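You operate a simulated robot arm through the tools that you are given. There is no shell and no other tool. Be economical: measure what you need, move in short steps, check, and stop when the job is done.

The job below is to be done with a simulated two-armed robot. You get a single attempt, and the scene is never put back.

Task
Open the teal tray, take the teal float from the inside of the teal tray and put it on top of the white carton on the wooden board on the cage and shut the tray again. Fetch the teal cloth and set it on the top of the green trolley. Do these in any order. Set down upright: teal float.

Only the result counts: the job must be done as asked and must still hold three seconds after the hand-in. Knocking over, shifting, dropping, spilling or breaking anything else fails it. Flat cloth is picked up by pressing the open fingertips on it (5 to 10 N) and closing them slowly along it; thin cloth reads only 2 to 8 mm in the jaws.

Robot
Two 6-joint arms with three-finger grippers on one trunk, on a base that drives. Base frame: it is fixed to the floor where the robot stands at the start and does not move with it; the origin is under the middle of the robot, x ahead of it, y to its left, z up. Readings come in mm, rad, newtons and seconds.
The left shoulder is at the start at [40, 148, 1370], the right one opposite. With the tool pointing down near the work surface each hand reaches from about 260 to 480 mm from the robot's upright axis, wherever it stands, measured 20 degrees to its own side. Places, roughly: teal cloth [-750, -8250, 750]; teal tray [900, 100, 1700]; top of the green trolley [2800, -5700, 800]. Payload 2.69 kg a hand.
The tool frame of a hand sits at the grasp point between the pads (the TCP): z along the fingers, y along the line on which they close. The tips reach 29 mm beyond it. Largest opening 120 mm; the body of the gripper starts 78 mm behind the TCP.
Orientation is that of the tool frame in the base frame, as a unit quaternion [x, y, z, w]. With the fingers straight down and closing along the base's y, the tool's x points along the base's -x, its y along +y and its z along -z.

Tools
- The arms move only by the tool nudge_tool. It takes "left_commands", "right_commands" or both (then of equal length, played together; a hand with none holds still); each is a list of rows, each an object (a shift or turn left out is 0, a gripper value left out holds the last) with "offset": the shift along the tool's x, y, z in mm, a list of three; "rot": the turn, a rotation vector about the tool's x, y, z in rad, a list of three; "claw": the finger opening in mm, from 0 to 120. In form: [{"offset": [x, y, z], "rot": [ax, ay, az], "claw": claw}, ...]. A call has 1 to 12 rows; each row shifts and turns the commanded pose from where the row before left it, along the tool's axes as they then stand. Each row takes 0.2 s and may step no farther than 50 mm and 0.15 rad from the row before; otherwise, or with a gripper value out of range, the whole call is refused. A pose out of reach is approached as far as the arm can. The call stops where the force on the tool passes 40 N (or 10 N more than at its start, if that is more) or the arm is blocked; 0.2 s more then pass. Each finger halts on what it meets, pressing with about 31 N; the grip force reading is that of the motor and also rises with nothing between the fingers. The clock runs only during rows and for 0.2 s after the last one: add rows that do not move to give the fingers time. The reply holds the time, the measured pose of the TCP, the force on the tool along the base axes, the opening and the grip force, in the units named above and with some noise, with the torque about the TCP (base axes, N m) and any sound that the robot's microphone picked up, and new pictures: "show" is both (left out), scene, wrist or none (wrist: the cameras of the hands that moved).
- Cameras (640 x 400 px; columns grow to the right, rows downward): "scene" is now at [116.3, 28, 1626.7]; the picture's right is [0.11, -0.99, 0.00], its down [-0.32, -0.03, -0.95] and it looks along [0.94, 0.10, -0.32] (base axes); focal length 214 px, centre (320, 200). "left" rides on the left gripper at [63, 0, -104] in its tool frame; the picture's right is [0.00, 1.00, 0.00], its down [-0.83, 0.00, -0.56] and it looks along [-0.56, 0.00, 0.83] (tool axes); focal length 275 px, centre (320, 200). "right" rides on the right gripper at [63, 0, -104] in its tool frame; the picture's right is [0.00, 1.00, 0.00], its down [-0.83, 0.00, -0.56] and it looks along [-0.56, 0.00, 0.83] (tool axes); focal length 275 px, centre (320, 200). There is no depth. A picture from a camera that has moved, and an enlarged one, comes with that camera's place and axes in the base frame and with its lens. The place of the scene camera against the robot may be out by one fixed shift of up to 18 mm in any direction.
- slide_trunk(by): slides the trunk up (or, below 0, down) by that many mm; the arms and the scene camera ride with it, the base frame stays. It gives what a move gives, with no picture.
- steer(legs): drives the robot by 1 to 6 legs, each [ahead, turn to the left] in mm and rad, along the robot's own axes; the way and the turn of a leg run together, so that a leg with both is an arc; at most 1500 mm and 3.142 rad a leg. The arms and the cameras ride along, it lands a little off, and it stops where it bumps. It gives what a move gives, and a new picture of the scene camera.
- turn_head(pan, tilt): turns the head with the scene camera to pan (to the left, within 1.501 rad either way) and tilt (down, from -0.506 to 1.204), counted from straight ahead of the robot. It gives what a move gives, and a new picture of the scene camera.
- close_up(camera, box): a new picture of the part [left, top, right, bottom] of that camera's present view, enlarged. The clock stands still meanwhile.
- close_job(): hands the job in; it is judged then, once.

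Work in short steps. Places have to be worked out from the pictures, the camera data and where the tool is seen: move nearer, look again, correct. Check each grasp and each placing, and mend what went wrong. You have 165 turns and 260 pictures in all, those below and enlarged ones among them. Open the grippers and draw the arms clear of the work before you hand the job in, unless the task says otherwise.

The tools are called by a JSON object that holds its "method" and its "body". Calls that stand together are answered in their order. nudge_tool: Moves the arms, as the interface text tells. Its arguments: {"type":"object","properties":{"left_commands":{"type":"array"},"right_commands":{"type":"array"},"show":{"type":"string","enum":["both","scene","wrist","none"]}},"required":[]} The other tools are called the same way: slide_trunk (by) slides the trunk up or down; steer (legs) drives the base; turn_head (pan, tilt) turns the head that bears the scene camera; close_up (camera, box) takes an enlarged picture of a part of a camera's view; close_job () hands the job in.

At the start:

```text
clock: 0.0
left_eef_pos: [451.5, 298.1, 999.9]
left_tool_rot: [0.0, 1.0, 0.0, 0.001]
left_ft_force: [0.0, 0.2, -0.3]
left_ft_torque: [0.01, -0.01, 0.01]
left_finger_gap: 120.0
left_grasp_force: 0.1
right_eef_pos: [537.4, -69.7, 1150.1]
right_tool_rot: [0.0, 1.0, 0.0, -0.001]
right_ft_force: [-0.1, -0.1, -1.4]
right_ft_torque: [-0.01, 0.03, 0.01]
right_finger_gap: 120.1
right_grasp_force: 0.1
trunk travel left (down, up): [-497.0, 0.0]
robot x, y, heading: [0.5, 3.5, 0.001]
head pan, tilt: [0.108, 0.325]
```

scene: 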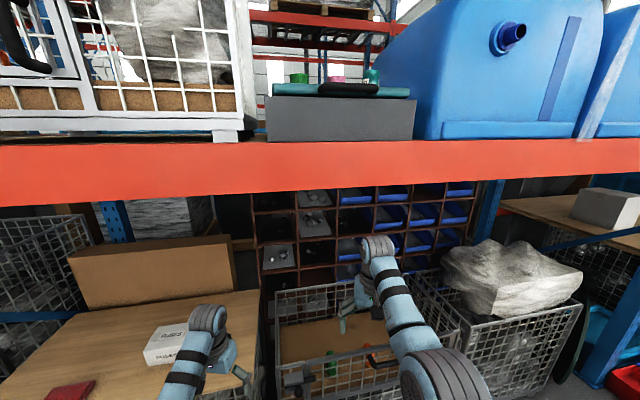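
right: 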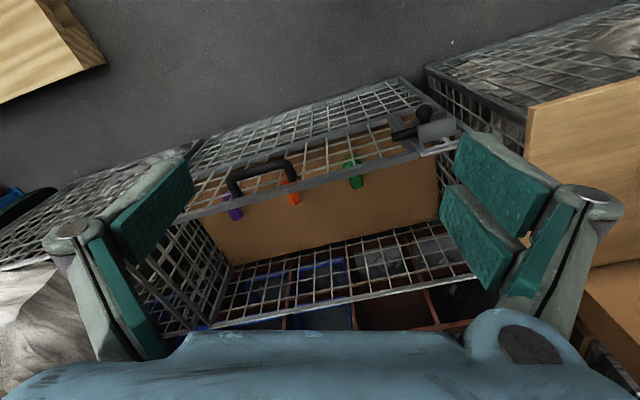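
left: 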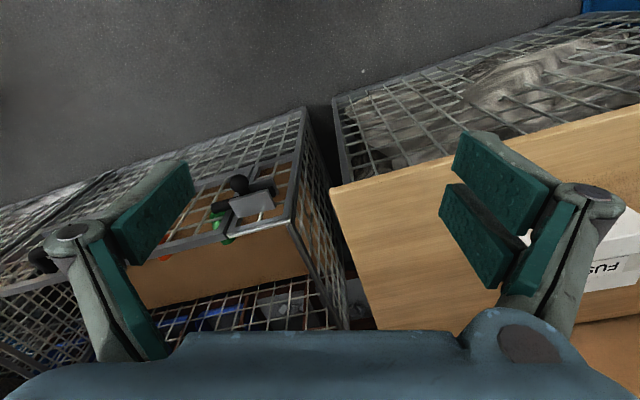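

The scene shows a grey box with teal and black pieces on the shelf, and a white carton on a wooden board at the left. I'll enlarge both.

{"method": "close_up", "body": {"camera": "scene", "box": [240, 40, 440, 165]}}

{"method": "close_up", "body": {"camera": "scene", "box": [0, 200, 320, 400]}}

```text
3.20 times, centred on (340, 102) of scene
camera zoom: at [116.3, 28.0, 1626.7], right [0.11, -0.99, 0.0], down [-0.32, -0.03, -0.95], along [0.94, 0.1, -0.32], focal length 686 px, centre (256, 512)
```

zoom: 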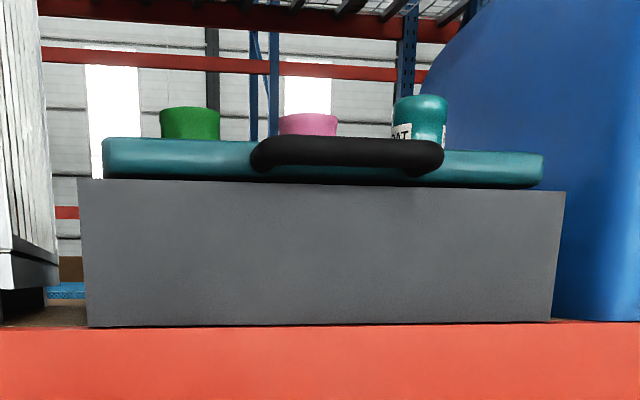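

```text
2.00 times, centred on (160, 300) of scene
camera zoom: at [116.3, 28.0, 1626.7], right [0.11, -0.99, 0.0], down [-0.32, -0.03, -0.95], along [0.94, 0.1, -0.32], focal length 429 px, centre (640, 0)
```

zoom: 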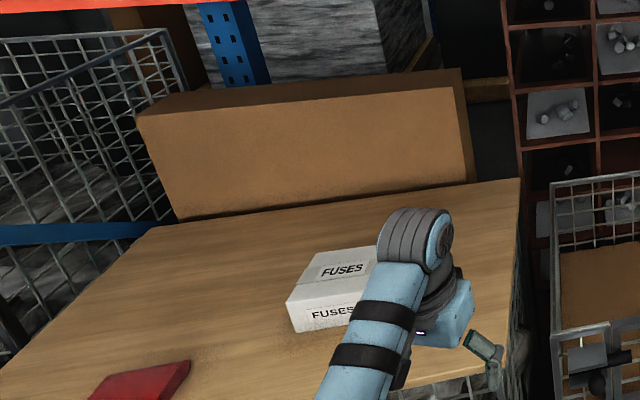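

The tray sits on or in a grey housing, with a black handle and floats sticking up. I'll back off a little to get parallax and room for the arms.

{"method": "steer", "body": {"legs": [[-300, 0]]}}

```text
clock: 2.0
left_eef_pos: [154.1, 301.0, 997.9]
left_tool_rot: [-0.001, 1.0, 0.0, -0.002]
left_ft_force: [-0.2, -0.1, 0.4]
left_ft_torque: [-0.03, 0.03, 0.01]
left_finger_gap: 120.2
left_grasp_force: 0.1
right_eef_pos: [239.5, -67.0, 1148.4]
right_tool_rot: [-0.002, 1.0, 0.0, -0.003]
right_ft_force: [0.1, -0.3, 0.0]
right_ft_torque: [-0.01, 0.05, 0.03]
right_finger_gap: 120.2
right_grasp_force: 0.0
trunk travel left (down, up): [-497.0, 0.0]
robot x, y, heading: [-297.5, -1.0, 0.0]
head pan, tilt: [0.108, 0.325]
camera scene: at [-180.0, 27.9, 1626.4], right [0.11, -0.99, 0.0], down [-0.32, -0.04, -0.95], along [0.94, 0.11, -0.32], focal length 214 px, centre (320, 200)
```

scene: 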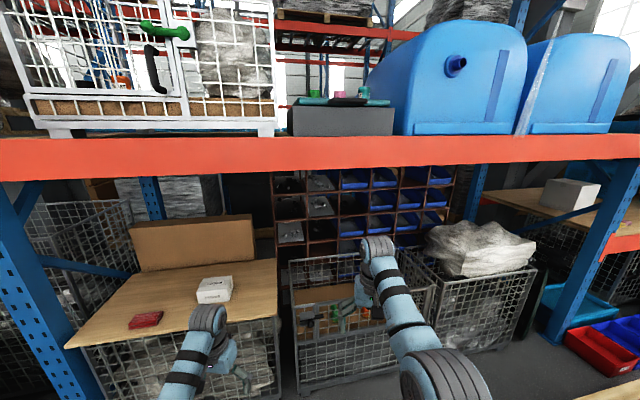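

{"method": "close_up", "body": {"camera": "scene", "box": [270, 70, 430, 170]}}

{"method": "close_up", "body": {"camera": "scene", "box": [50, 190, 370, 390]}}

```text
4.00 times, centred on (350, 120) of scene
camera zoom: at [-180.0, 27.9, 1626.4], right [0.11, -0.99, 0.0], down [-0.32, -0.04, -0.95], along [0.94, 0.11, -0.32], focal length 858 px, centre (200, 520)
```

zoom: 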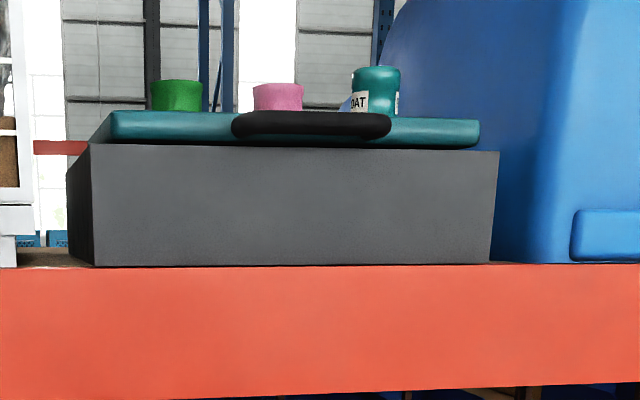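

```text
2.00 times, centred on (210, 290) of scene
camera zoom: at [-180.0, 27.9, 1626.4], right [0.11, -0.99, 0.0], down [-0.32, -0.04, -0.95], along [0.94, 0.11, -0.32], focal length 429 px, centre (540, 20)
```

zoom: 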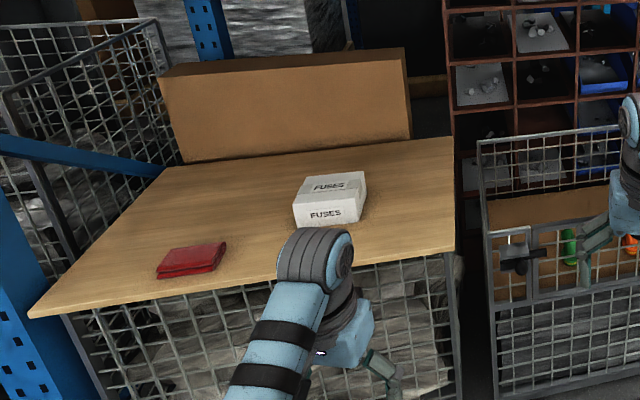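

From parallax, the housing front is at about x 740, y 38, z 1590–1709, and the handle at about (711, 20, 1723). The carton is at about (620, 615, 895). I'll raise the right hand, clear of the shelf, to look into the tray from above.

{"method": "nudge_tool", "body": {"right_commands": [{"offset": [0, 0, -50]}, {"offset": [0, 0, -50]}, {"offset": [0, 0, -50]}, {"offset": [0, 0, -50]}, {"offset": [0, 0, -50]}, {"offset": [0, 0, -50]}, {"offset": [0, 0, -50]}, {"offset": [0, 0, -50]}, {"offset": [0, 0, -50]}, {"offset": [0, 0, -50]}, {"offset": [0, 0, -50]}, {"offset": [0, 0, -50]}], "show": "both"}}

```text
clock: 4.7
left_eef_pos: [151.6, 298.8, 999.8]
left_tool_rot: [-0.002, 1.0, 0.0, 0.0]
left_ft_force: [0.0, -1.1, -0.3]
left_ft_torque: [0.03, 0.0, 0.05]
left_finger_gap: 120.1
left_grasp_force: 0.1
right_eef_pos: [210.4, -76.9, 1364.8]
right_tool_rot: [-0.002, 1.0, 0.0, 0.001]
right_ft_force: [0.2, -0.4, -0.8]
right_ft_torque: [-0.02, -0.02, 0.01]
right_finger_gap: 120.1
right_grasp_force: 0.0
right hand out of reach, approached as far as the arm can: row 1, 3, 4, 5, 6, 7, 8, 9, 10, 11, 12
trunk travel left (down, up): [-497.0, 0.0]
robot x, y, heading: [-298.6, 0.6, -0.001]
head pan, tilt: [0.108, 0.325]
camera scene: at [-184.6, 27.9, 1626.7], right [0.11, -0.99, 0.0], down [-0.32, -0.04, -0.95], along [0.94, 0.11, -0.32], focal length 214 px, centre (320, 200)
camera right: at [146.9, -77.1, 1468.4], right [-0.01, 1.0, 0.0], down [0.83, 0.01, 0.56], along [0.56, 0.0, -0.83], focal length 275 px, centre (320, 200)
```

scene: 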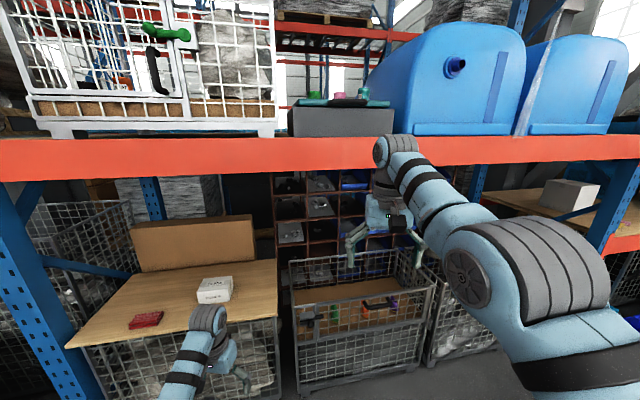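
right: 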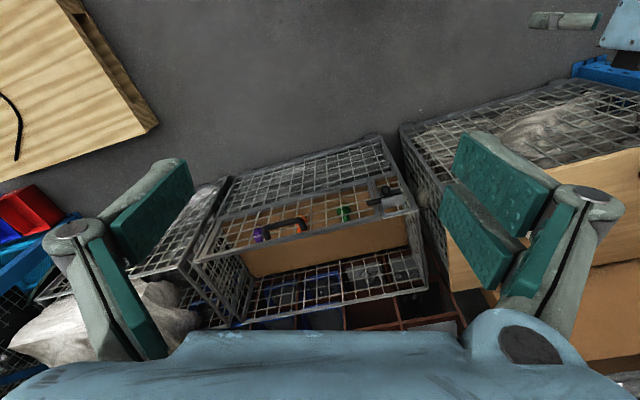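

Tool-down is limited to z≈1365, so I'll pitch the right tool to horizontal, which allows higher reach.

{"method": "nudge_tool", "body": {"right_commands": [{"rot": [0, -0.15, 0]}, {"rot": [0, -0.15, 0]}, {"rot": [0, -0.15, 0]}, {"rot": [0, -0.15, 0]}, {"rot": [0, -0.15, 0]}, {"rot": [0, -0.15, 0]}, {"rot": [0, -0.15, 0]}, {"rot": [0, -0.15, 0]}, {"rot": [0, -0.15, 0]}, {"rot": [0, -0.15, 0]}, {"rot": [0, -0.07, 0]}, {}], "show": "both"}}

```text
clock: 7.2
left_eef_pos: [152.2, 300.0, 1000.6]
left_tool_rot: [-0.002, 1.0, 0.001, 0.0]
left_ft_force: [0.3, 0.3, -0.6]
left_ft_torque: [-0.03, -0.02, 0.03]
left_finger_gap: 120.0
left_grasp_force: 0.1
right_eef_pos: [438.1, 1.9, 1465.9]
right_tool_rot: [-0.001, 0.707, 0.001, 0.708]
right_ft_force: [-1.0, 0.6, -0.3]
right_ft_torque: [0.05, 0.02, -0.02]
right_finger_gap: 120.1
right_grasp_force: 0.1
right hand out of reach, approached as far as the arm can: row 1, 2, 3, 4, 5, 6, 7, 8, 9, 10, 11
trunk travel left (down, up): [-497.0, 0.0]
robot x, y, heading: [-301.4, 2.0, 0.002]
head pan, tilt: [0.108, 0.325]
camera scene: at [-184.8, 28.1, 1626.8], right [0.11, -0.99, 0.0], down [-0.32, -0.04, -0.95], along [0.94, 0.11, -0.32], focal length 214 px, centre (320, 200)
camera right: at [335.0, 3.3, 1403.1], right [0.0, 1.0, 0.0], down [-0.56, 0.0, 0.83], along [0.83, 0.01, 0.56], focal length 275 px, centre (320, 200)
```

scene: 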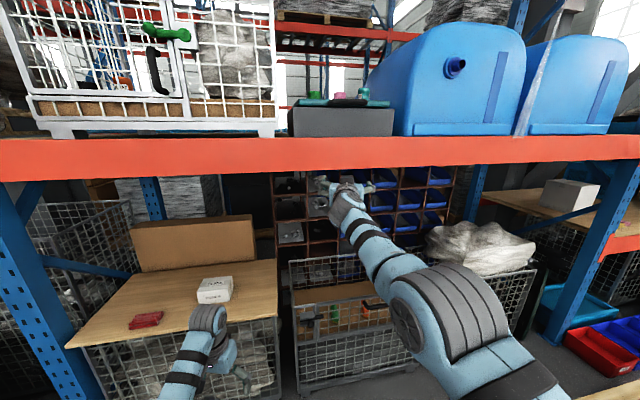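
right: 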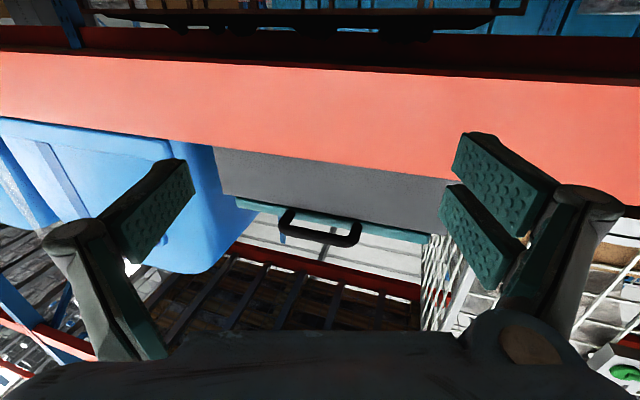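

The tool is horizontal and the handle and tray front are seen from below. I'll roll about the tool axis so that the camera ends up on top.

{"method": "nudge_tool", "body": {"right_commands": [{"rot": [0, 0, 0.15]}, {"rot": [0, 0, 0.15]}, {"rot": [0, 0, 0.15]}, {"rot": [0, 0, 0.15]}, {"rot": [0, 0, 0.15]}, {"rot": [0, 0, 0.15]}, {"rot": [0, 0, 0.15]}, {"rot": [0, 0, 0.15]}, {"rot": [0, 0, 0.15]}, {"rot": [0, 0, 0.15]}, {"rot": [0, 0, 0.07]}, {}], "show": "wrist"}}

```text
clock: 9.8
left_eef_pos: [151.6, 299.8, 1000.0]
left_tool_rot: [0.0, 1.0, 0.0, 0.0]
left_ft_force: [0.9, -0.8, -0.1]
left_ft_torque: [0.0, 0.02, 0.03]
left_finger_gap: 120.1
left_grasp_force: 0.1
right_eef_pos: [440.4, 3.0, 1466.5]
right_tool_rot: [0.5, 0.501, 0.5, 0.499]
right_ft_force: [-0.1, -0.1, -0.3]
right_ft_torque: [0.03, -0.01, -0.01]
right_finger_gap: 119.8
right_grasp_force: 0.0
trunk travel left (down, up): [-497.0, 0.0]
robot x, y, heading: [-301.8, -1.6, 0.005]
head pan, tilt: [0.108, 0.325]
camera right: at [335.4, 66.5, 1466.2], right [0.0, 0.0, 1.0], down [-0.55, -0.83, 0.0], along [0.83, -0.55, 0.0], focal length 275 px, centre (320, 200)
```

right: 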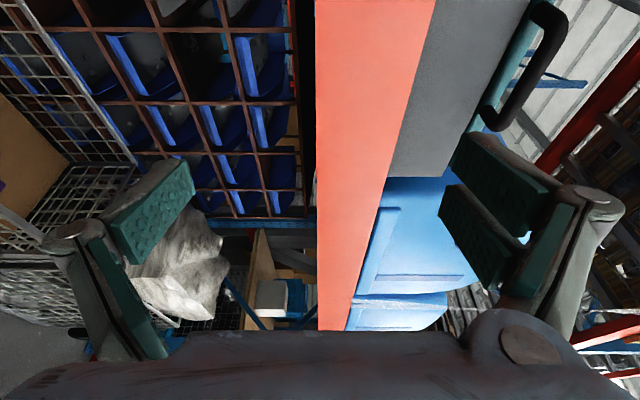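

Commands reset to the actual pose on each call. Next I'll roll another quarter turn, which puts the camera on top.

{"method": "nudge_tool", "body": {"right_commands": [{"rot": [0, 0, 0.15]}, {"rot": [0, 0, 0.15]}, {"rot": [0, 0, 0.15]}, {"rot": [0, 0, 0.15]}, {"rot": [0, 0, 0.15]}, {"rot": [0, 0, 0.15]}, {"rot": [0, 0, 0.15]}, {"rot": [0, 0, 0.15]}, {"rot": [0, 0, 0.15]}, {"rot": [0, 0, 0.15]}, {"rot": [0, 0, 0.07]}, {}], "show": "none"}}

{"method": "nudge_tool", "body": {"right_commands": [{"offset": [50, 0, -20]}, {"offset": [50, 0, -20]}, {"offset": [50, 0, -20]}, {"offset": [50, 0, -20]}, {"offset": [50, 0, -10]}, {"offset": [50, 0, 0]}, {"offset": [50, 0, 0]}], "show": "both"}}

```text
clock: 12.4
left_eef_pos: [151.4, 299.8, 999.6]
left_tool_rot: [-0.001, 1.0, -0.001, -0.001]
left_ft_force: [-0.2, 0.1, 0.8]
left_ft_torque: [-0.02, 0.02, 0.0]
left_finger_gap: 119.8
left_grasp_force: 0.0
right_eef_pos: [311.7, -69.5, 1514.1]
right_tool_rot: [0.732, 0.064, 0.678, -0.002]
right_ft_force: [0.2, 0.5, 0.4]
right_ft_torque: [-0.01, 0.01, 0.0]
right_finger_gap: 120.1
right_grasp_force: 0.1
right hand out of reach, approached as far as the arm can: row 3, 4, 5, 6, 8, 9, 10, 11
trunk travel left (down, up): [-497.0, 0.0]
robot x, y, heading: [-301.1, 0.9, 0.009]
head pan, tilt: [0.108, 0.325]
```

```text
refused: row 1 steps farther than a row can; nothing moved
```

The roll is nearly done and the hand is at (312, -70, 1514). I'll raise it with steps small enough to be accepted.

{"method": "nudge_tool", "body": {"right_commands": [{"offset": [45, 0, 0]}, {"offset": [45, 0, 0]}, {"offset": [45, 0, 0]}, {"offset": [45, 0, 0]}, {"offset": [45, 0, 0]}, {"offset": [45, 0, 0]}, {"offset": [45, 0, 0]}], "show": "both"}}

```text
clock: 14.1
left_eef_pos: [151.0, 299.0, 999.5]
left_tool_rot: [-0.002, 1.0, -0.001, -0.001]
left_ft_force: [0.4, 0.0, -0.2]
left_ft_torque: [-0.01, -0.01, 0.02]
left_finger_gap: 120.1
left_grasp_force: 0.0
right_eef_pos: [188.1, -85.1, 1643.9]
right_tool_rot: [0.731, 0.057, 0.68, 0.001]
right_ft_force: [0.2, -0.4, 0.2]
right_ft_torque: [0.04, 0.02, 0.01]
right_finger_gap: 120.0
right_grasp_force: 0.2
right hand out of reach, approached as far as the arm can: row 1, 2, 3, 4, 5, 6, 7
trunk travel left (down, up): [-497.0, 0.0]
robot x, y, heading: [-302.0, 1.5, 0.003]
head pan, tilt: [0.108, 0.325]
camera scene: at [-184.9, 28.1, 1626.8], right [0.11, -0.99, 0.0], down [-0.32, -0.04, -0.95], along [0.94, 0.11, -0.32], focal length 214 px, centre (320, 200)
camera right: at [89.1, -84.9, 1715.1], right [0.08, -0.99, 0.08], down [-0.61, -0.12, -0.78], along [0.79, 0.01, -0.62], focal length 275 px, centre (320, 200)
```

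scene: 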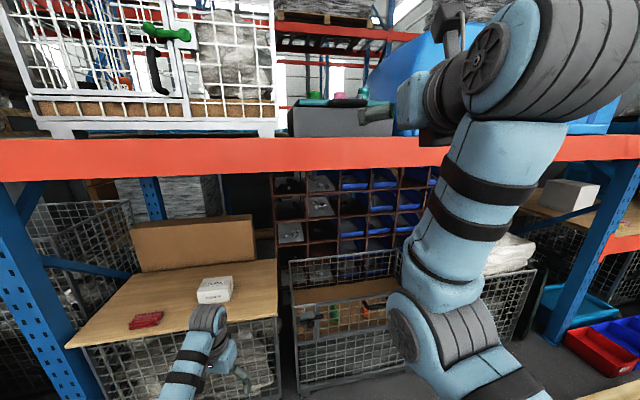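
right: 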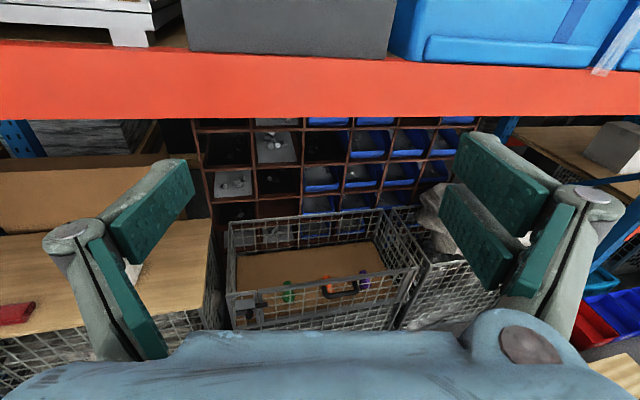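

The camera is looking too far down. I'll pitch the tool up about 0.45 rad to see the tray.

{"method": "nudge_tool", "body": {"right_commands": [{"rot": [0, 0.15, 0]}, {"rot": [0, 0.15, 0]}, {"rot": [0, 0.15, 0]}, {"offset": [50, 0, 0]}, {"offset": [50, 0, 0]}, {"offset": [50, 0, 0]}], "show": "wrist"}}

```text
clock: 15.4
left_eef_pos: [150.5, 299.5, 1000.2]
left_tool_rot: [-0.001, 1.0, 0.001, 0.001]
left_ft_force: [-0.8, 0.4, 0.2]
left_ft_torque: [0.03, -0.03, 0.04]
left_finger_gap: 120.2
left_grasp_force: 0.0
right_eef_pos: [124.2, -89.5, 1762.8]
right_tool_rot: [0.562, 0.055, 0.826, -0.01]
right_ft_force: [0.3, 0.6, 0.1]
right_ft_torque: [0.02, 0.03, -0.02]
right_finger_gap: 119.9
right_grasp_force: 0.0
right hand out of reach, approached as far as the arm can: row 1, 2, 3, 5, 6
trunk travel left (down, up): [-497.0, 0.0]
robot x, y, heading: [-298.1, -1.8, 0.003]
head pan, tilt: [0.108, 0.325]
camera right: at [4.1, -95.7, 1782.4], right [0.07, -0.99, 0.08], down [-0.21, -0.1, -0.97], along [0.98, 0.06, -0.21], focal length 275 px, centre (320, 200)
```

right: 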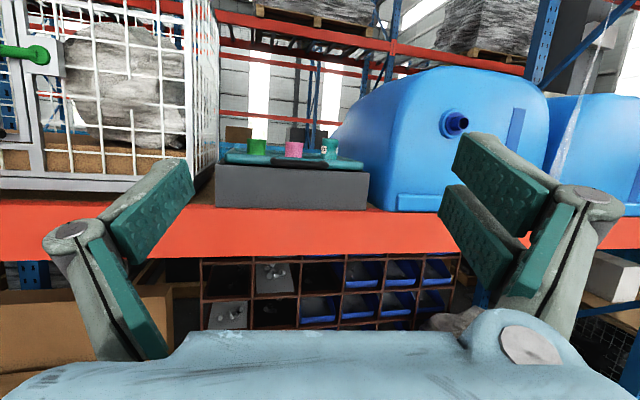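

{"method": "close_up", "body": {"camera": "right", "box": [210, 120, 380, 220]}}

```text
3.76 times, centred on (295, 170) of right
camera zoom: at [4.1, -95.7, 1782.4], right [0.07, -0.99, 0.08], down [-0.21, -0.1, -0.97], along [0.98, 0.06, -0.21], focal length 1036 px, centre (414, 313)
```

zoom: 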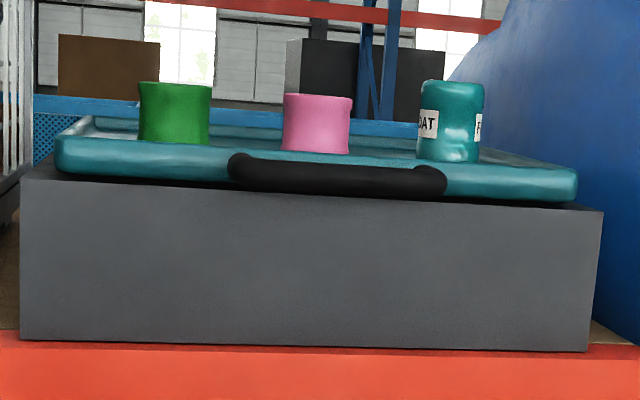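

The tray sits on the grey box with the floats standing near its front, and the handle bar is horizontal at z≈1720. I'll level the right tool and roll it back a quarter turn so the fingers close vertically on the bar.

{"method": "nudge_tool", "body": {"right_commands": [{"rot": [0, -0.14, 0]}, {"rot": [-0.1, -0.1, 0]}, {"rot": [0, -0.13, 0]}, {"rot": [0, 0, -0.15]}, {"rot": [0, 0, -0.15]}, {"rot": [0, 0, -0.15]}, {"rot": [0, 0, -0.15]}, {"rot": [0, 0, -0.15]}, {"rot": [0, 0, -0.15]}, {"rot": [0, 0, -0.15]}, {"rot": [0, 0, -0.15]}], "show": "none"}}

{"method": "nudge_tool", "body": {"right_commands": [{"rot": [0, 0, -0.15]}, {"rot": [0, 0, -0.15]}, {"rot": [0, 0, -0.07]}, {}], "show": "both"}}

```text
clock: 17.9
left_eef_pos: [151.5, 298.7, 1000.5]
left_tool_rot: [-0.002, 1.0, 0.001, 0.0]
left_ft_force: [0.2, 0.3, 0.4]
left_ft_torque: [-0.04, 0.02, -0.02]
left_finger_gap: 120.0
left_grasp_force: 0.2
right_eef_pos: [124.2, -99.6, 1716.1]
right_tool_rot: [0.575, 0.409, 0.572, 0.418]
right_ft_force: [-0.3, -0.2, -0.4]
right_ft_torque: [0.0, -0.01, -0.01]
right_finger_gap: 120.1
right_grasp_force: 0.2
right hand out of reach, approached as far as the arm can: row 1, 2, 3, 4
trunk travel left (down, up): [-497.0, 0.0]
robot x, y, heading: [-302.6, -1.5, 0.003]
head pan, tilt: [0.108, 0.325]
```

```text
clock: 18.9
left_eef_pos: [150.5, 300.2, 1000.0]
left_tool_rot: [-0.002, 1.0, 0.0, 0.0]
left_ft_force: [-0.7, 0.7, -0.2]
left_ft_torque: [0.02, 0.03, 0.01]
left_finger_gap: 120.1
left_grasp_force: 0.0
right_eef_pos: [125.7, -98.7, 1716.7]
right_tool_rot: [0.49, 0.507, 0.486, 0.516]
right_ft_force: [-0.4, 0.4, 1.1]
right_ft_torque: [0.0, -0.01, 0.03]
right_finger_gap: 120.0
right_grasp_force: 0.0
trunk travel left (down, up): [-497.0, 0.0]
robot x, y, heading: [-303.7, -0.9, 0.005]
head pan, tilt: [0.108, 0.325]
camera scene: at [-184.5, 27.9, 1626.7], right [0.11, -0.99, 0.0], down [-0.32, -0.04, -0.95], along [0.94, 0.11, -0.32], focal length 214 px, centre (320, 200)
camera right: at [21.7, -33.5, 1712.4], right [0.0, 0.05, 1.0], down [-0.57, -0.82, 0.04], along [0.82, -0.57, 0.03], focal length 275 px, centre (320, 200)
```

scene: 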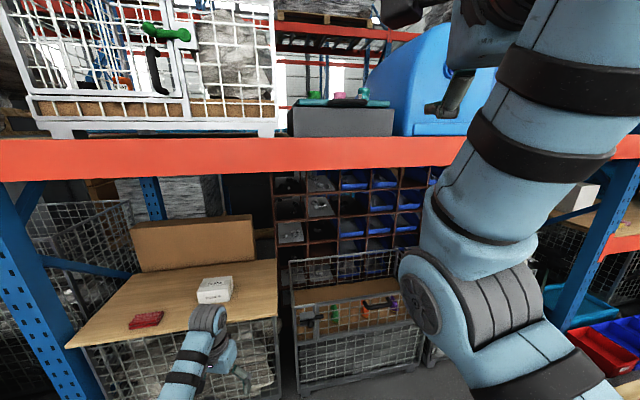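
right: 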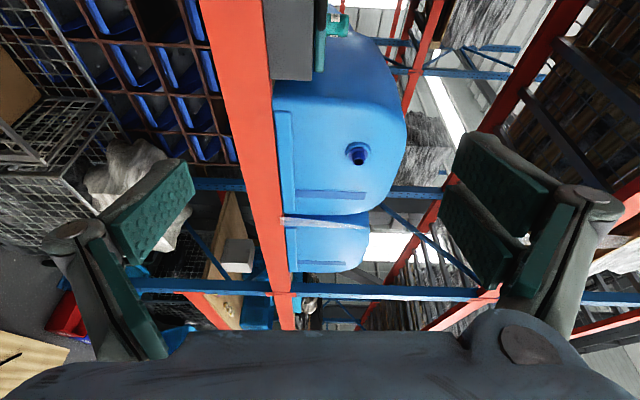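

The tool is level with vertical closing at (126, -99, 1717). I'll shift it left toward the handle's y≈20 and check reach.

{"method": "nudge_tool", "body": {"right_commands": [{"offset": [40, 0, 0]}, {"offset": [40, 0, 0]}, {"offset": [40, 5, 0]}], "show": "none"}}

{"method": "nudge_tool", "body": {"right_commands": [{"offset": [0, 0, 40]}], "show": "none"}}

```text
clock: 19.6
left_eef_pos: [150.2, 299.5, 999.6]
left_tool_rot: [-0.002, 1.0, 0.001, 0.0]
left_ft_force: [-0.4, 0.5, 0.1]
left_ft_torque: [0.02, -0.02, -0.02]
left_finger_gap: 120.0
left_grasp_force: 0.1
right_eef_pos: [150.7, -53.9, 1767.0]
right_tool_rot: [0.491, 0.508, 0.486, 0.514]
right_ft_force: [0.3, 0.3, -0.1]
right_ft_torque: [0.0, 0.0, 0.01]
right_finger_gap: 119.9
right_grasp_force: 0.1
right hand out of reach, approached as far as the arm can: row 1, 2, 3
trunk travel left (down, up): [-497.0, 0.0]
robot x, y, heading: [-299.8, 3.7, 0.004]
head pan, tilt: [0.108, 0.325]
```

```text
clock: 20.1
left_eef_pos: [152.5, 297.8, 999.7]
left_tool_rot: [-0.001, 1.0, 0.0, -0.001]
left_ft_force: [-0.2, 0.5, 0.5]
left_ft_torque: [0.01, 0.04, 0.0]
left_finger_gap: 120.1
left_grasp_force: 0.0
right_eef_pos: [193.1, -57.6, 1764.9]
right_tool_rot: [0.492, 0.508, 0.486, 0.514]
right_ft_force: [0.6, -0.4, 0.4]
right_ft_torque: [-0.02, 0.03, 0.02]
right_finger_gap: 119.9
right_grasp_force: 0.1
trunk travel left (down, up): [-497.0, 0.0]
robot x, y, heading: [-301.7, -3.7, 0.004]
head pan, tilt: [0.108, 0.325]
```

Farther forward is reachable, since the limits were on the folded side. I'll extend and then shift left and down toward the handle line.

{"method": "nudge_tool", "body": {"right_commands": [{"offset": [0, 0, 45]}, {"offset": [0, 0, 45]}, {"offset": [40, -20, 10]}, {"offset": [38, -23, 10]}], "show": "both"}}

```text
clock: 21.2
left_eef_pos: [152.0, 298.2, 1000.4]
left_tool_rot: [-0.001, 1.0, 0.0, 0.0]
left_ft_force: [0.2, 0.3, -0.3]
left_ft_torque: [0.01, 0.03, 0.0]
left_finger_gap: 119.9
left_grasp_force: 0.0
right_eef_pos: [321.9, -27.1, 1703.9]
right_tool_rot: [0.514, 0.504, 0.477, 0.504]
right_ft_force: [0.7, -0.2, 0.9]
right_ft_torque: [0.01, -0.02, 0.01]
right_finger_gap: 119.7
right_grasp_force: 0.1
right hand out of reach, approached as far as the arm can: row 4
trunk travel left (down, up): [-497.0, 0.0]
robot x, y, heading: [-302.0, 1.7, 0.005]
head pan, tilt: [0.108, 0.325]
stopped in row 4 (right hand): the arm was blocked; the commanded pose is now the measured one
camera scene: at [-183.5, 26.4, 1626.7], right [0.11, -0.99, 0.0], down [-0.32, -0.03, -0.95], along [0.94, 0.11, -0.32], focal length 214 px, centre (320, 200)
camera right: at [220.9, 40.9, 1706.5], right [0.04, 0.02, 1.0], down [-0.59, -0.81, 0.04], along [0.81, -0.59, -0.02], focal length 275 px, centre (320, 200)
```

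scene: 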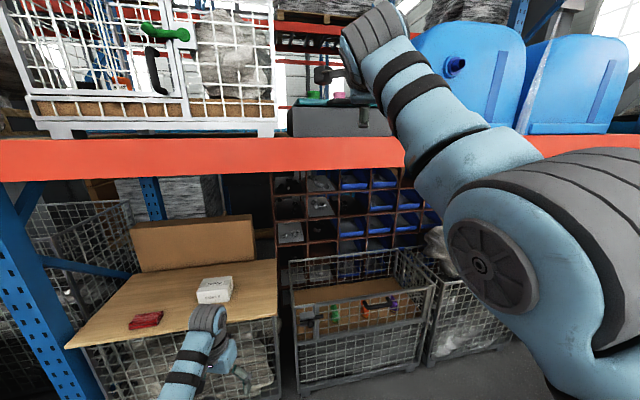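
right: 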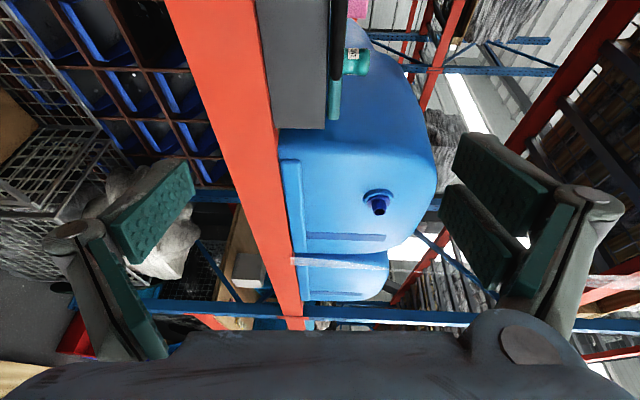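

The hand is at (322, -27, 1704), with y +47 and x still to go. I'll shift the base with a small S: turn left, go ahead, turn back.

{"method": "steer", "body": {"legs": [[0, 0.17], [250, 0], [0, -0.175]]}}

```text
clock: 24.5
left_eef_pos: [401.1, 343.5, 998.6]
left_tool_rot: [0.001, 1.0, -0.001, 0.0]
left_ft_force: [1.3, -0.5, 0.4]
left_ft_torque: [-0.01, -0.02, -0.02]
left_finger_gap: 119.9
left_grasp_force: 0.0
right_eef_pos: [570.2, 19.5, 1702.8]
right_tool_rot: [0.513, 0.504, 0.475, 0.507]
right_ft_force: [-0.3, 0.5, 0.4]
right_ft_torque: [-0.02, 0.03, -0.01]
right_finger_gap: 120.1
right_grasp_force: 0.0
trunk travel left (down, up): [-497.0, 0.0]
robot x, y, heading: [-49.0, 40.9, -0.0]
head pan, tilt: [0.108, 0.325]
camera scene: at [63.4, 74.8, 1626.9], right [0.11, -0.99, 0.0], down [-0.32, -0.04, -0.95], along [0.94, 0.1, -0.32], focal length 214 px, centre (320, 200)
```

scene: 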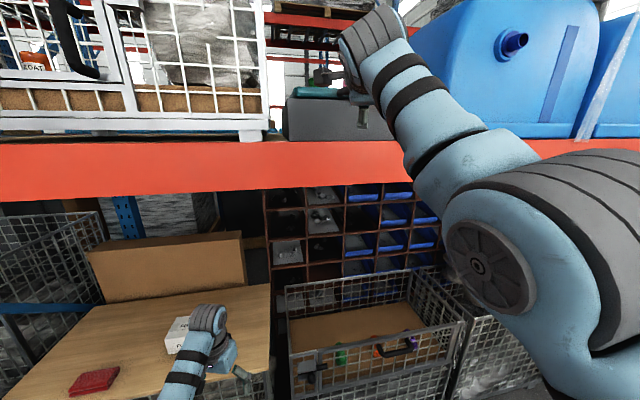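

Now the hand is at (570, 20, 1703), about 140 mm before the handle. I'll point the head at the tray for a better view of the alignment.

{"method": "turn_head", "body": {"pan": -0.1, "tilt": -0.1}}

{"method": "close_up", "body": {"camera": "scene", "box": [230, 110, 430, 235]}}

{"method": "close_up", "body": {"camera": "right", "box": [0, 0, 640, 400]}}

```text
clock: 25.4
left_eef_pos: [403.3, 341.4, 1000.0]
left_tool_rot: [0.0, 1.0, 0.0, 0.0]
left_ft_force: [-1.3, -0.7, 0.4]
left_ft_torque: [-0.03, 0.01, -0.02]
left_finger_gap: 120.1
left_grasp_force: 0.0
right_eef_pos: [573.7, 13.9, 1701.0]
right_tool_rot: [0.516, 0.504, 0.474, 0.505]
right_ft_force: [0.6, 0.1, 0.3]
right_ft_torque: [0.0, 0.0, 0.01]
right_finger_gap: 120.0
right_grasp_force: 0.1
trunk travel left (down, up): [-497.0, 0.0]
robot x, y, heading: [-53.6, 44.6, -0.002]
head pan, tilt: [-0.099, -0.099]
camera scene: at [59.4, 52.1, 1665.4], right [-0.1, -0.99, 0.0], down [0.1, -0.01, -1.0], along [0.99, -0.1, 0.1], focal length 214 px, centre (320, 200)
```

scene: 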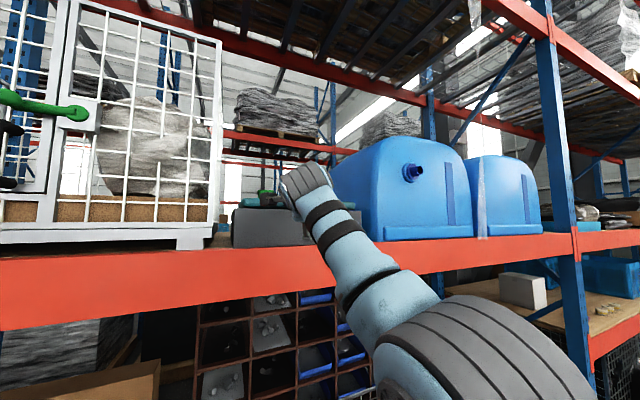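

```text
3.20 times, centred on (330, 172) of scene
camera zoom: at [59.4, 52.1, 1665.4], right [-0.1, -0.99, 0.0], down [0.1, -0.01, -1.0], along [0.99, -0.1, 0.1], focal length 686 px, centre (288, 288)
```

zoom: 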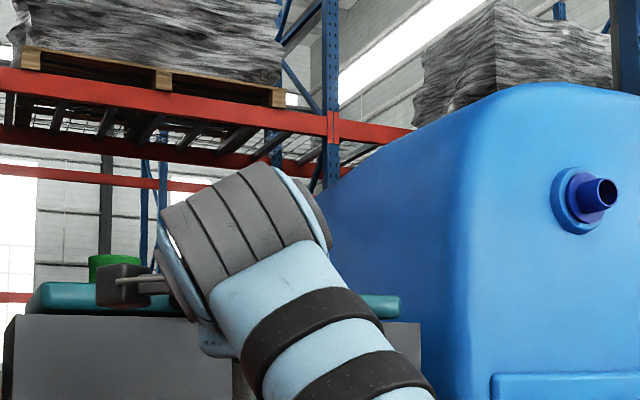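

```text
1.00 times, centred on (320, 200) of right (not enlarged: the box is as wide or as high as the picture)
camera zoom: at [471.9, 82.9, 1704.3], right [0.04, 0.02, 1.0], down [-0.59, -0.81, 0.04], along [0.81, -0.59, -0.02], focal length 275 px, centre (320, 200)
```

zoom: 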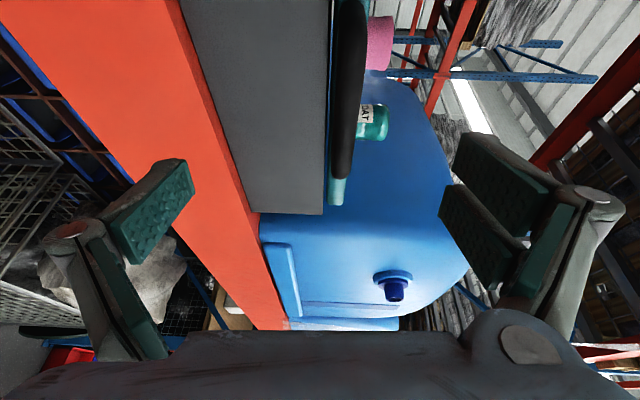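

The wrist view puts the handle bar at about (710, 20, 1720). I'll raise the hand 18 mm and level it, then drive closer.

{"method": "nudge_tool", "body": {"right_commands": [{"offset": [0, 9, 0], "rot": [0.03, -0.03, 0]}, {"offset": [0, 9, 0]}, {}], "show": "none"}}

{"method": "steer", "body": {"legs": [[90, 0]]}}

{"method": "close_up", "body": {"camera": "right", "box": [0, 0, 640, 400]}}

```text
clock: 26.1
left_eef_pos: [403.0, 341.7, 999.3]
left_tool_rot: [0.001, 1.0, -0.001, 0.0]
left_ft_force: [0.1, 0.0, -0.9]
left_ft_torque: [-0.01, 0.02, 0.02]
left_finger_gap: 120.0
left_grasp_force: 0.0
right_eef_pos: [564.4, -0.4, 1707.6]
right_tool_rot: [0.532, 0.502, 0.459, 0.505]
right_ft_force: [-0.1, 0.2, -0.7]
right_ft_torque: [-0.02, 0.01, 0.01]
right_finger_gap: 120.1
right_grasp_force: 0.0
right hand out of reach, approached as far as the arm can: row 1, 2
trunk travel left (down, up): [-497.0, 0.0]
robot x, y, heading: [-51.8, 44.6, 0.001]
head pan, tilt: [-0.099, -0.099]
```

```text
clock: 27.3
left_eef_pos: [483.8, 341.4, 1004.1]
left_tool_rot: [0.002, 1.0, 0.0, 0.005]
left_ft_force: [2.5, 1.4, -1.0]
left_ft_torque: [-0.11, 0.28, 0.03]
left_finger_gap: 119.6
left_grasp_force: 0.1
right_eef_pos: [637.8, -7.1, 1723.4]
right_tool_rot: [0.53, 0.493, 0.464, 0.51]
right_ft_force: [-1.7, -1.2, 4.1]
right_ft_torque: [0.09, 0.4, 0.17]
right_finger_gap: 120.0
right_grasp_force: 0.0
trunk travel left (down, up): [-497.0, 0.0]
robot x, y, heading: [43.3, 42.1, 0.001]
head pan, tilt: [-0.099, -0.099]
camera scene: at [145.3, 52.6, 1665.7], right [-0.1, -0.99, 0.0], down [0.1, -0.01, -0.99], along [0.99, -0.1, 0.1], focal length 214 px, centre (320, 200)
```

scene: 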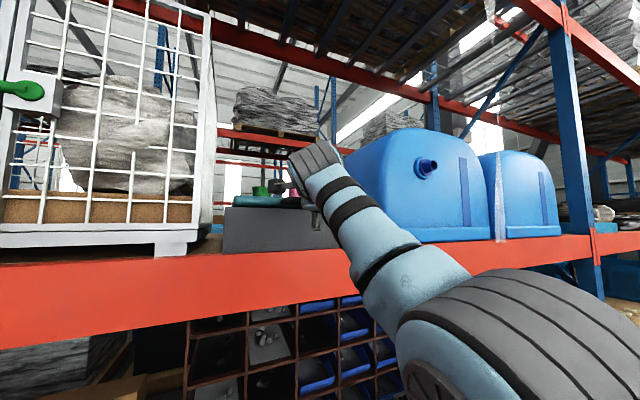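

```text
1.00 times, centred on (320, 200) of right (not enlarged: the box is as wide or as high as the picture)
camera zoom: at [540.1, 66.8, 1727.8], right [0.05, 0.01, 1.0], down [-0.62, -0.78, 0.04], along [0.78, -0.62, -0.03], focal length 275 px, centre (320, 200)
```

zoom: 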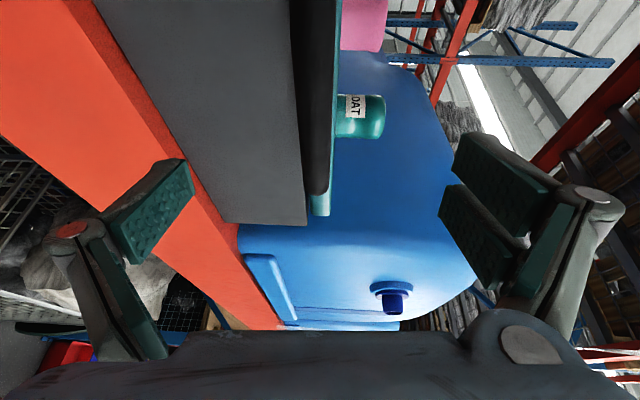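

The bar is aligned in height (~1720) but the TCP drifted to y -7 at the edge of its reach. I'll drive 60 mm ahead so the arm can work less extended, then correct y.

{"method": "steer", "body": {"legs": [[40, 0]]}}

{"method": "nudge_tool", "body": {"right_commands": [{"offset": [15, 0, -10], "rot": [0.03, 0, 0]}, {"offset": [12, 0, -10]}, {}], "show": "wrist"}}

```text
clock: 28.7
left_eef_pos: [520.8, 335.2, 1001.7]
left_tool_rot: [0.005, 1.0, 0.002, 0.016]
left_ft_force: [0.3, 0.2, -0.7]
left_ft_torque: [0.01, 0.0, 0.01]
left_finger_gap: 120.0
left_grasp_force: 0.0
right_eef_pos: [661.0, -17.4, 1767.5]
right_tool_rot: [0.55, 0.466, 0.478, 0.501]
right_ft_force: [0.1, -8.0, -128.6]
right_ft_torque: [-2.37, -2.39, 0.82]
right_finger_gap: 120.5
right_grasp_force: 0.5
trunk travel left (down, up): [-497.0, 0.0]
robot x, y, heading: [78.7, 45.5, -0.004]
head pan, tilt: [-0.099, -0.099]
stopped in leg 1: the robot was blocked; the commanded pose is now the measured one
camera scene: at [232.4, 43.7, 1663.2], right [-0.1, -0.99, 0.0], down [0.07, -0.01, -1.0], along [0.99, -0.1, 0.07], focal length 214 px, centre (320, 200)
```

scene: 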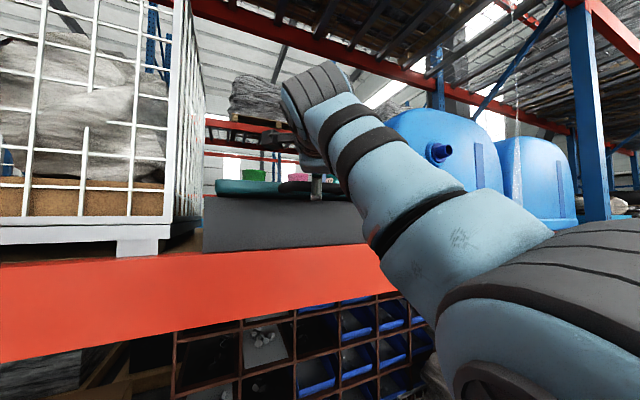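

```text
clock: 29.7
left_eef_pos: [513.6, 333.1, 1002.2]
left_tool_rot: [0.005, 0.999, 0.0, 0.037]
left_ft_force: [-2.2, -0.3, -0.8]
left_ft_torque: [0.02, -0.19, 0.01]
left_finger_gap: 120.0
left_grasp_force: 0.0
right_eef_pos: [656.2, -27.5, 1767.0]
right_tool_rot: [0.609, 0.469, 0.436, 0.468]
right_ft_force: [-0.7, 0.2, -127.4]
right_ft_torque: [-1.92, -1.33, 1.73]
right_finger_gap: 120.5
right_grasp_force: 0.6
right hand out of reach, approached as far as the arm can: row 1
trunk travel left (down, up): [-497.0, 0.0]
robot x, y, heading: [83.0, 43.2, -0.002]
head pan, tilt: [-0.099, -0.099]
stopped in row 3 (right hand): the arm was blocked; the commanded pose is now the measured one
camera right: at [567.0, 52.2, 1791.1], right [0.16, -0.12, 0.98], down [-0.69, -0.73, 0.03], along [0.71, -0.68, -0.2], focal length 275 px, centre (320, 200)
```

right: 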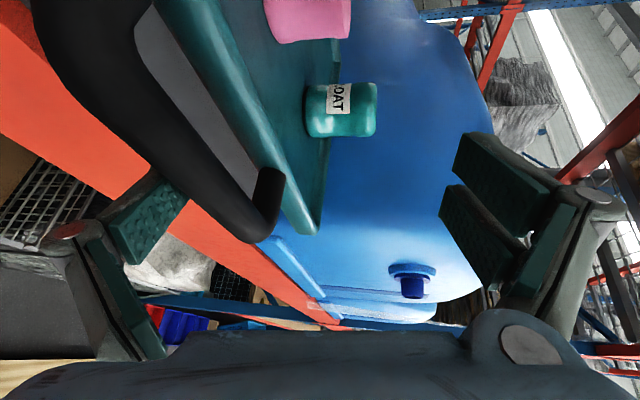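

The forearm is bearing on the shelf beam and the robot is tilting. I'll back off straight away.

{"method": "steer", "body": {"legs": [[-150, 0]]}}

{"method": "close_up", "body": {"camera": "right", "box": [0, 0, 640, 400]}}

```text
clock: 30.4
left_eef_pos: [377.1, 337.3, 1025.8]
left_tool_rot: [-0.001, 0.997, -0.006, 0.079]
left_ft_force: [3.0, 2.5, -1.4]
left_ft_torque: [-0.16, 0.33, -0.1]
left_finger_gap: 119.8
left_grasp_force: 0.0
right_eef_pos: [423.6, -24.5, 1841.7]
right_tool_rot: [0.587, 0.429, 0.475, 0.496]
right_ft_force: [-1.0, 1.4, 2.3]
right_ft_torque: [0.01, 0.2, -0.1]
right_finger_gap: 120.2
right_grasp_force: 0.1
trunk travel left (down, up): [-497.0, 0.0]
robot x, y, heading: [76.7, 43.5, 0.002]
head pan, tilt: [-0.099, -0.099]
stopped in leg 1: the robot was blocked; the commanded pose is now the measured one
camera scene: at [134.5, 49.8, 1671.4], right [-0.11, -0.99, 0.0], down [0.15, -0.01, -0.99], along [0.98, -0.1, 0.15], focal length 214 px, centre (320, 200)
```

scene: 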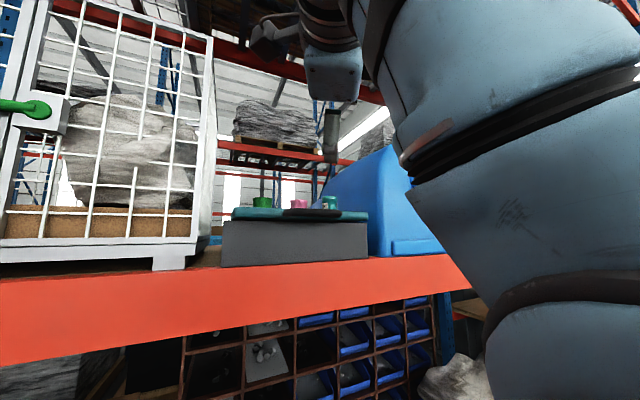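

```text
1.00 times, centred on (320, 200) of right (not enlarged: the box is as wide or as high as the picture)
camera zoom: at [332.5, 56.4, 1855.9], right [0.03, -0.13, 0.99], down [-0.7, -0.71, -0.07], along [0.72, -0.69, -0.12], focal length 275 px, centre (320, 200)
```

zoom: 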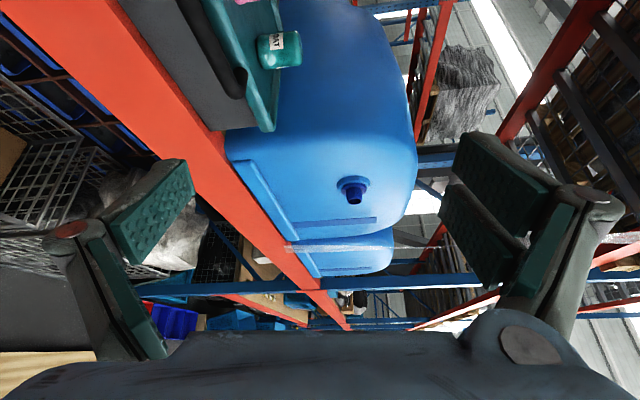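

The readings are mid-rocking, so I'll wait a moment and read again.

{"method": "nudge_tool", "body": {"right_commands": [{}, {}, {}, {}], "show": "scene"}}

```text
clock: 31.4
left_eef_pos: [404.2, 337.5, 1015.5]
left_tool_rot: [-0.002, 0.998, -0.007, 0.067]
left_ft_force: [-0.8, 0.1, 0.3]
left_ft_torque: [-0.02, -0.04, -0.03]
left_finger_gap: 119.9
left_grasp_force: 0.0
right_eef_pos: [470.3, -18.9, 1828.7]
right_tool_rot: [0.588, 0.439, 0.467, 0.494]
right_ft_force: [-0.9, 0.4, 0.3]
right_ft_torque: [-0.01, -0.01, 0.03]
right_finger_gap: 120.2
right_grasp_force: 0.1
trunk travel left (down, up): [-497.0, 0.0]
robot x, y, heading: [73.7, 43.5, -0.001]
head pan, tilt: [-0.099, -0.099]
camera scene: at [167.8, 52.7, 1667.0], right [-0.08, -1.0, 0.0], down [0.11, -0.01, -0.99], along [0.99, -0.08, 0.11], focal length 214 px, centre (320, 200)
```

scene: 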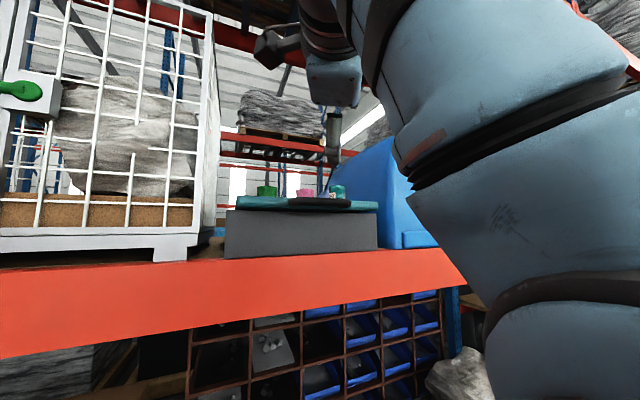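

The robot is level again and free of contact. I'll back away from the beam.

{"method": "steer", "body": {"legs": [[-220, 0]]}}

{"method": "turn_head", "body": {"pan": 0.0, "tilt": 0.3}}

```text
clock: 33.1
left_eef_pos: [198.0, 339.0, 1011.4]
left_tool_rot: [-0.001, 0.998, -0.008, 0.061]
left_ft_force: [0.5, -0.4, 0.0]
left_ft_torque: [-0.01, -0.01, -0.01]
left_finger_gap: 120.2
left_grasp_force: 0.1
right_eef_pos: [273.7, -16.9, 1822.9]
right_tool_rot: [0.592, 0.443, 0.462, 0.49]
right_ft_force: [0.6, 0.2, -1.1]
right_ft_torque: [0.01, 0.02, -0.02]
right_finger_gap: 119.9
right_grasp_force: 0.1
trunk travel left (down, up): [-497.0, 0.0]
robot x, y, heading: [-147.2, 43.0, -0.004]
head pan, tilt: [-0.099, -0.099]
camera scene: at [-31.3, 55.3, 1665.5], right [-0.07, -1.0, 0.0], down [0.1, -0.01, -1.0], along [0.99, -0.07, 0.1], focal length 214 px, centre (320, 200)
```

scene: 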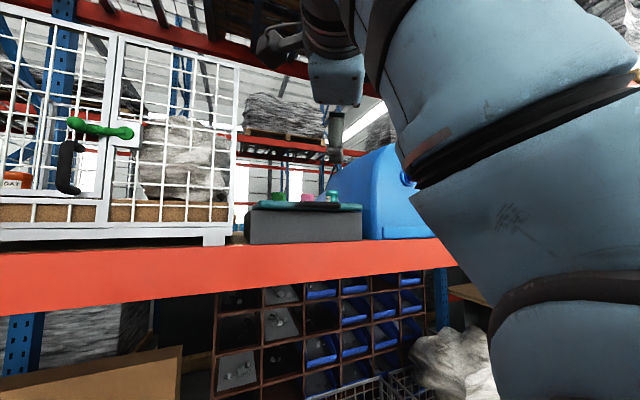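

```text
clock: 34.0
left_eef_pos: [197.9, 339.0, 1011.9]
left_tool_rot: [-0.001, 0.998, -0.007, 0.061]
left_ft_force: [0.3, -0.1, 0.4]
left_ft_torque: [-0.02, 0.01, -0.01]
left_finger_gap: 120.0
left_grasp_force: 0.1
right_eef_pos: [272.5, -17.3, 1821.8]
right_tool_rot: [0.592, 0.442, 0.461, 0.491]
right_ft_force: [0.7, 0.1, -0.3]
right_ft_torque: [0.01, -0.02, -0.03]
right_finger_gap: 119.9
right_grasp_force: 0.0
trunk travel left (down, up): [-497.0, 0.0]
robot x, y, heading: [-143.4, 44.4, -0.006]
head pan, tilt: [0.0, 0.3]
camera scene: at [-26.4, 60.8, 1633.2], right [-0.01, -1.0, 0.0], down [-0.25, 0.0, -0.97], along [0.97, -0.01, -0.25], focal length 214 px, centre (320, 200)
```

scene: 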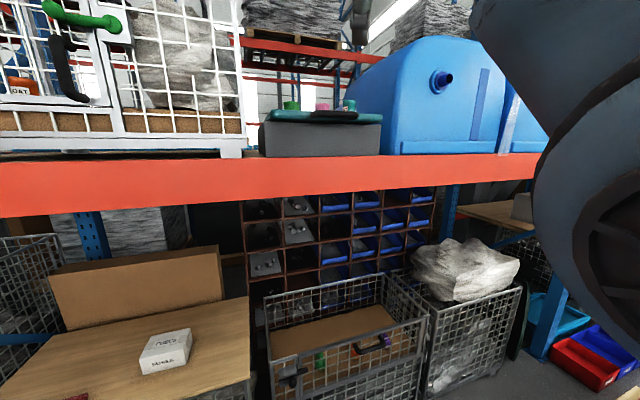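

The robot is upright, the scene is undisturbed, and the right arm is now elbow-up, which clears the beam better. I'll level the tool and lower it toward the handle line.

{"method": "nudge_tool", "body": {"right_commands": [{"rot": [-0.045, 0.087, -0.059]}, {"rot": [-0.045, 0.087, -0.059]}, {"offset": [18, -45, 0]}, {"offset": [18, -45, 0]}, {}], "show": "both"}}

```text
clock: 35.2
left_eef_pos: [196.8, 339.0, 1013.0]
left_tool_rot: [-0.002, 0.998, -0.008, 0.063]
left_ft_force: [0.5, 0.5, -0.6]
left_ft_torque: [0.05, 0.0, 0.0]
left_finger_gap: 120.2
left_grasp_force: 0.0
right_eef_pos: [283.8, -23.4, 1762.2]
right_tool_rot: [0.499, 0.498, 0.502, 0.502]
right_ft_force: [0.9, -0.2, -0.5]
right_ft_torque: [0.02, -0.03, 0.01]
right_finger_gap: 120.1
right_grasp_force: 0.0
right hand out of reach, approached as far as the arm can: row 3, 4
trunk travel left (down, up): [-497.0, 0.0]
robot x, y, heading: [-142.0, 44.6, -0.003]
head pan, tilt: [0.0, 0.3]
camera scene: at [-27.3, 60.2, 1629.0], right [0.0, -1.0, 0.0], down [-0.3, 0.0, -0.96], along [0.96, 0.0, -0.3], focal length 214 px, centre (320, 200)
camera right: at [179.0, 41.6, 1760.2], right [-0.01, 0.0, 1.0], down [-0.56, -0.83, 0.0], along [0.83, -0.56, 0.01], focal length 275 px, centre (320, 200)
```

scene: 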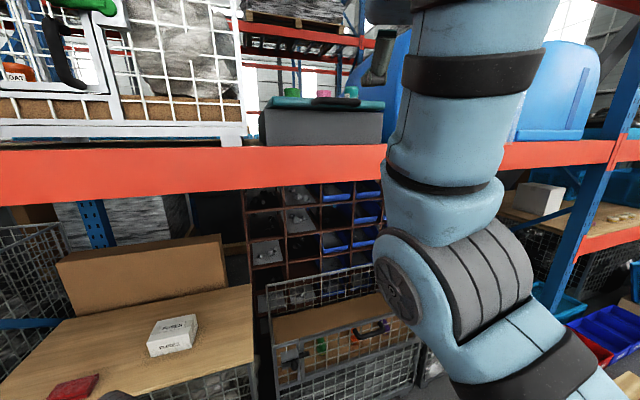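
right: 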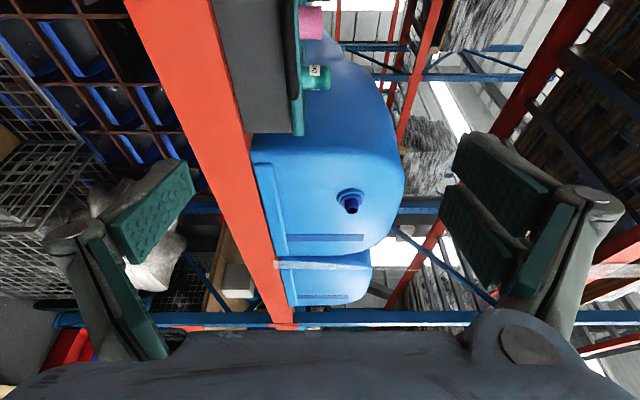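

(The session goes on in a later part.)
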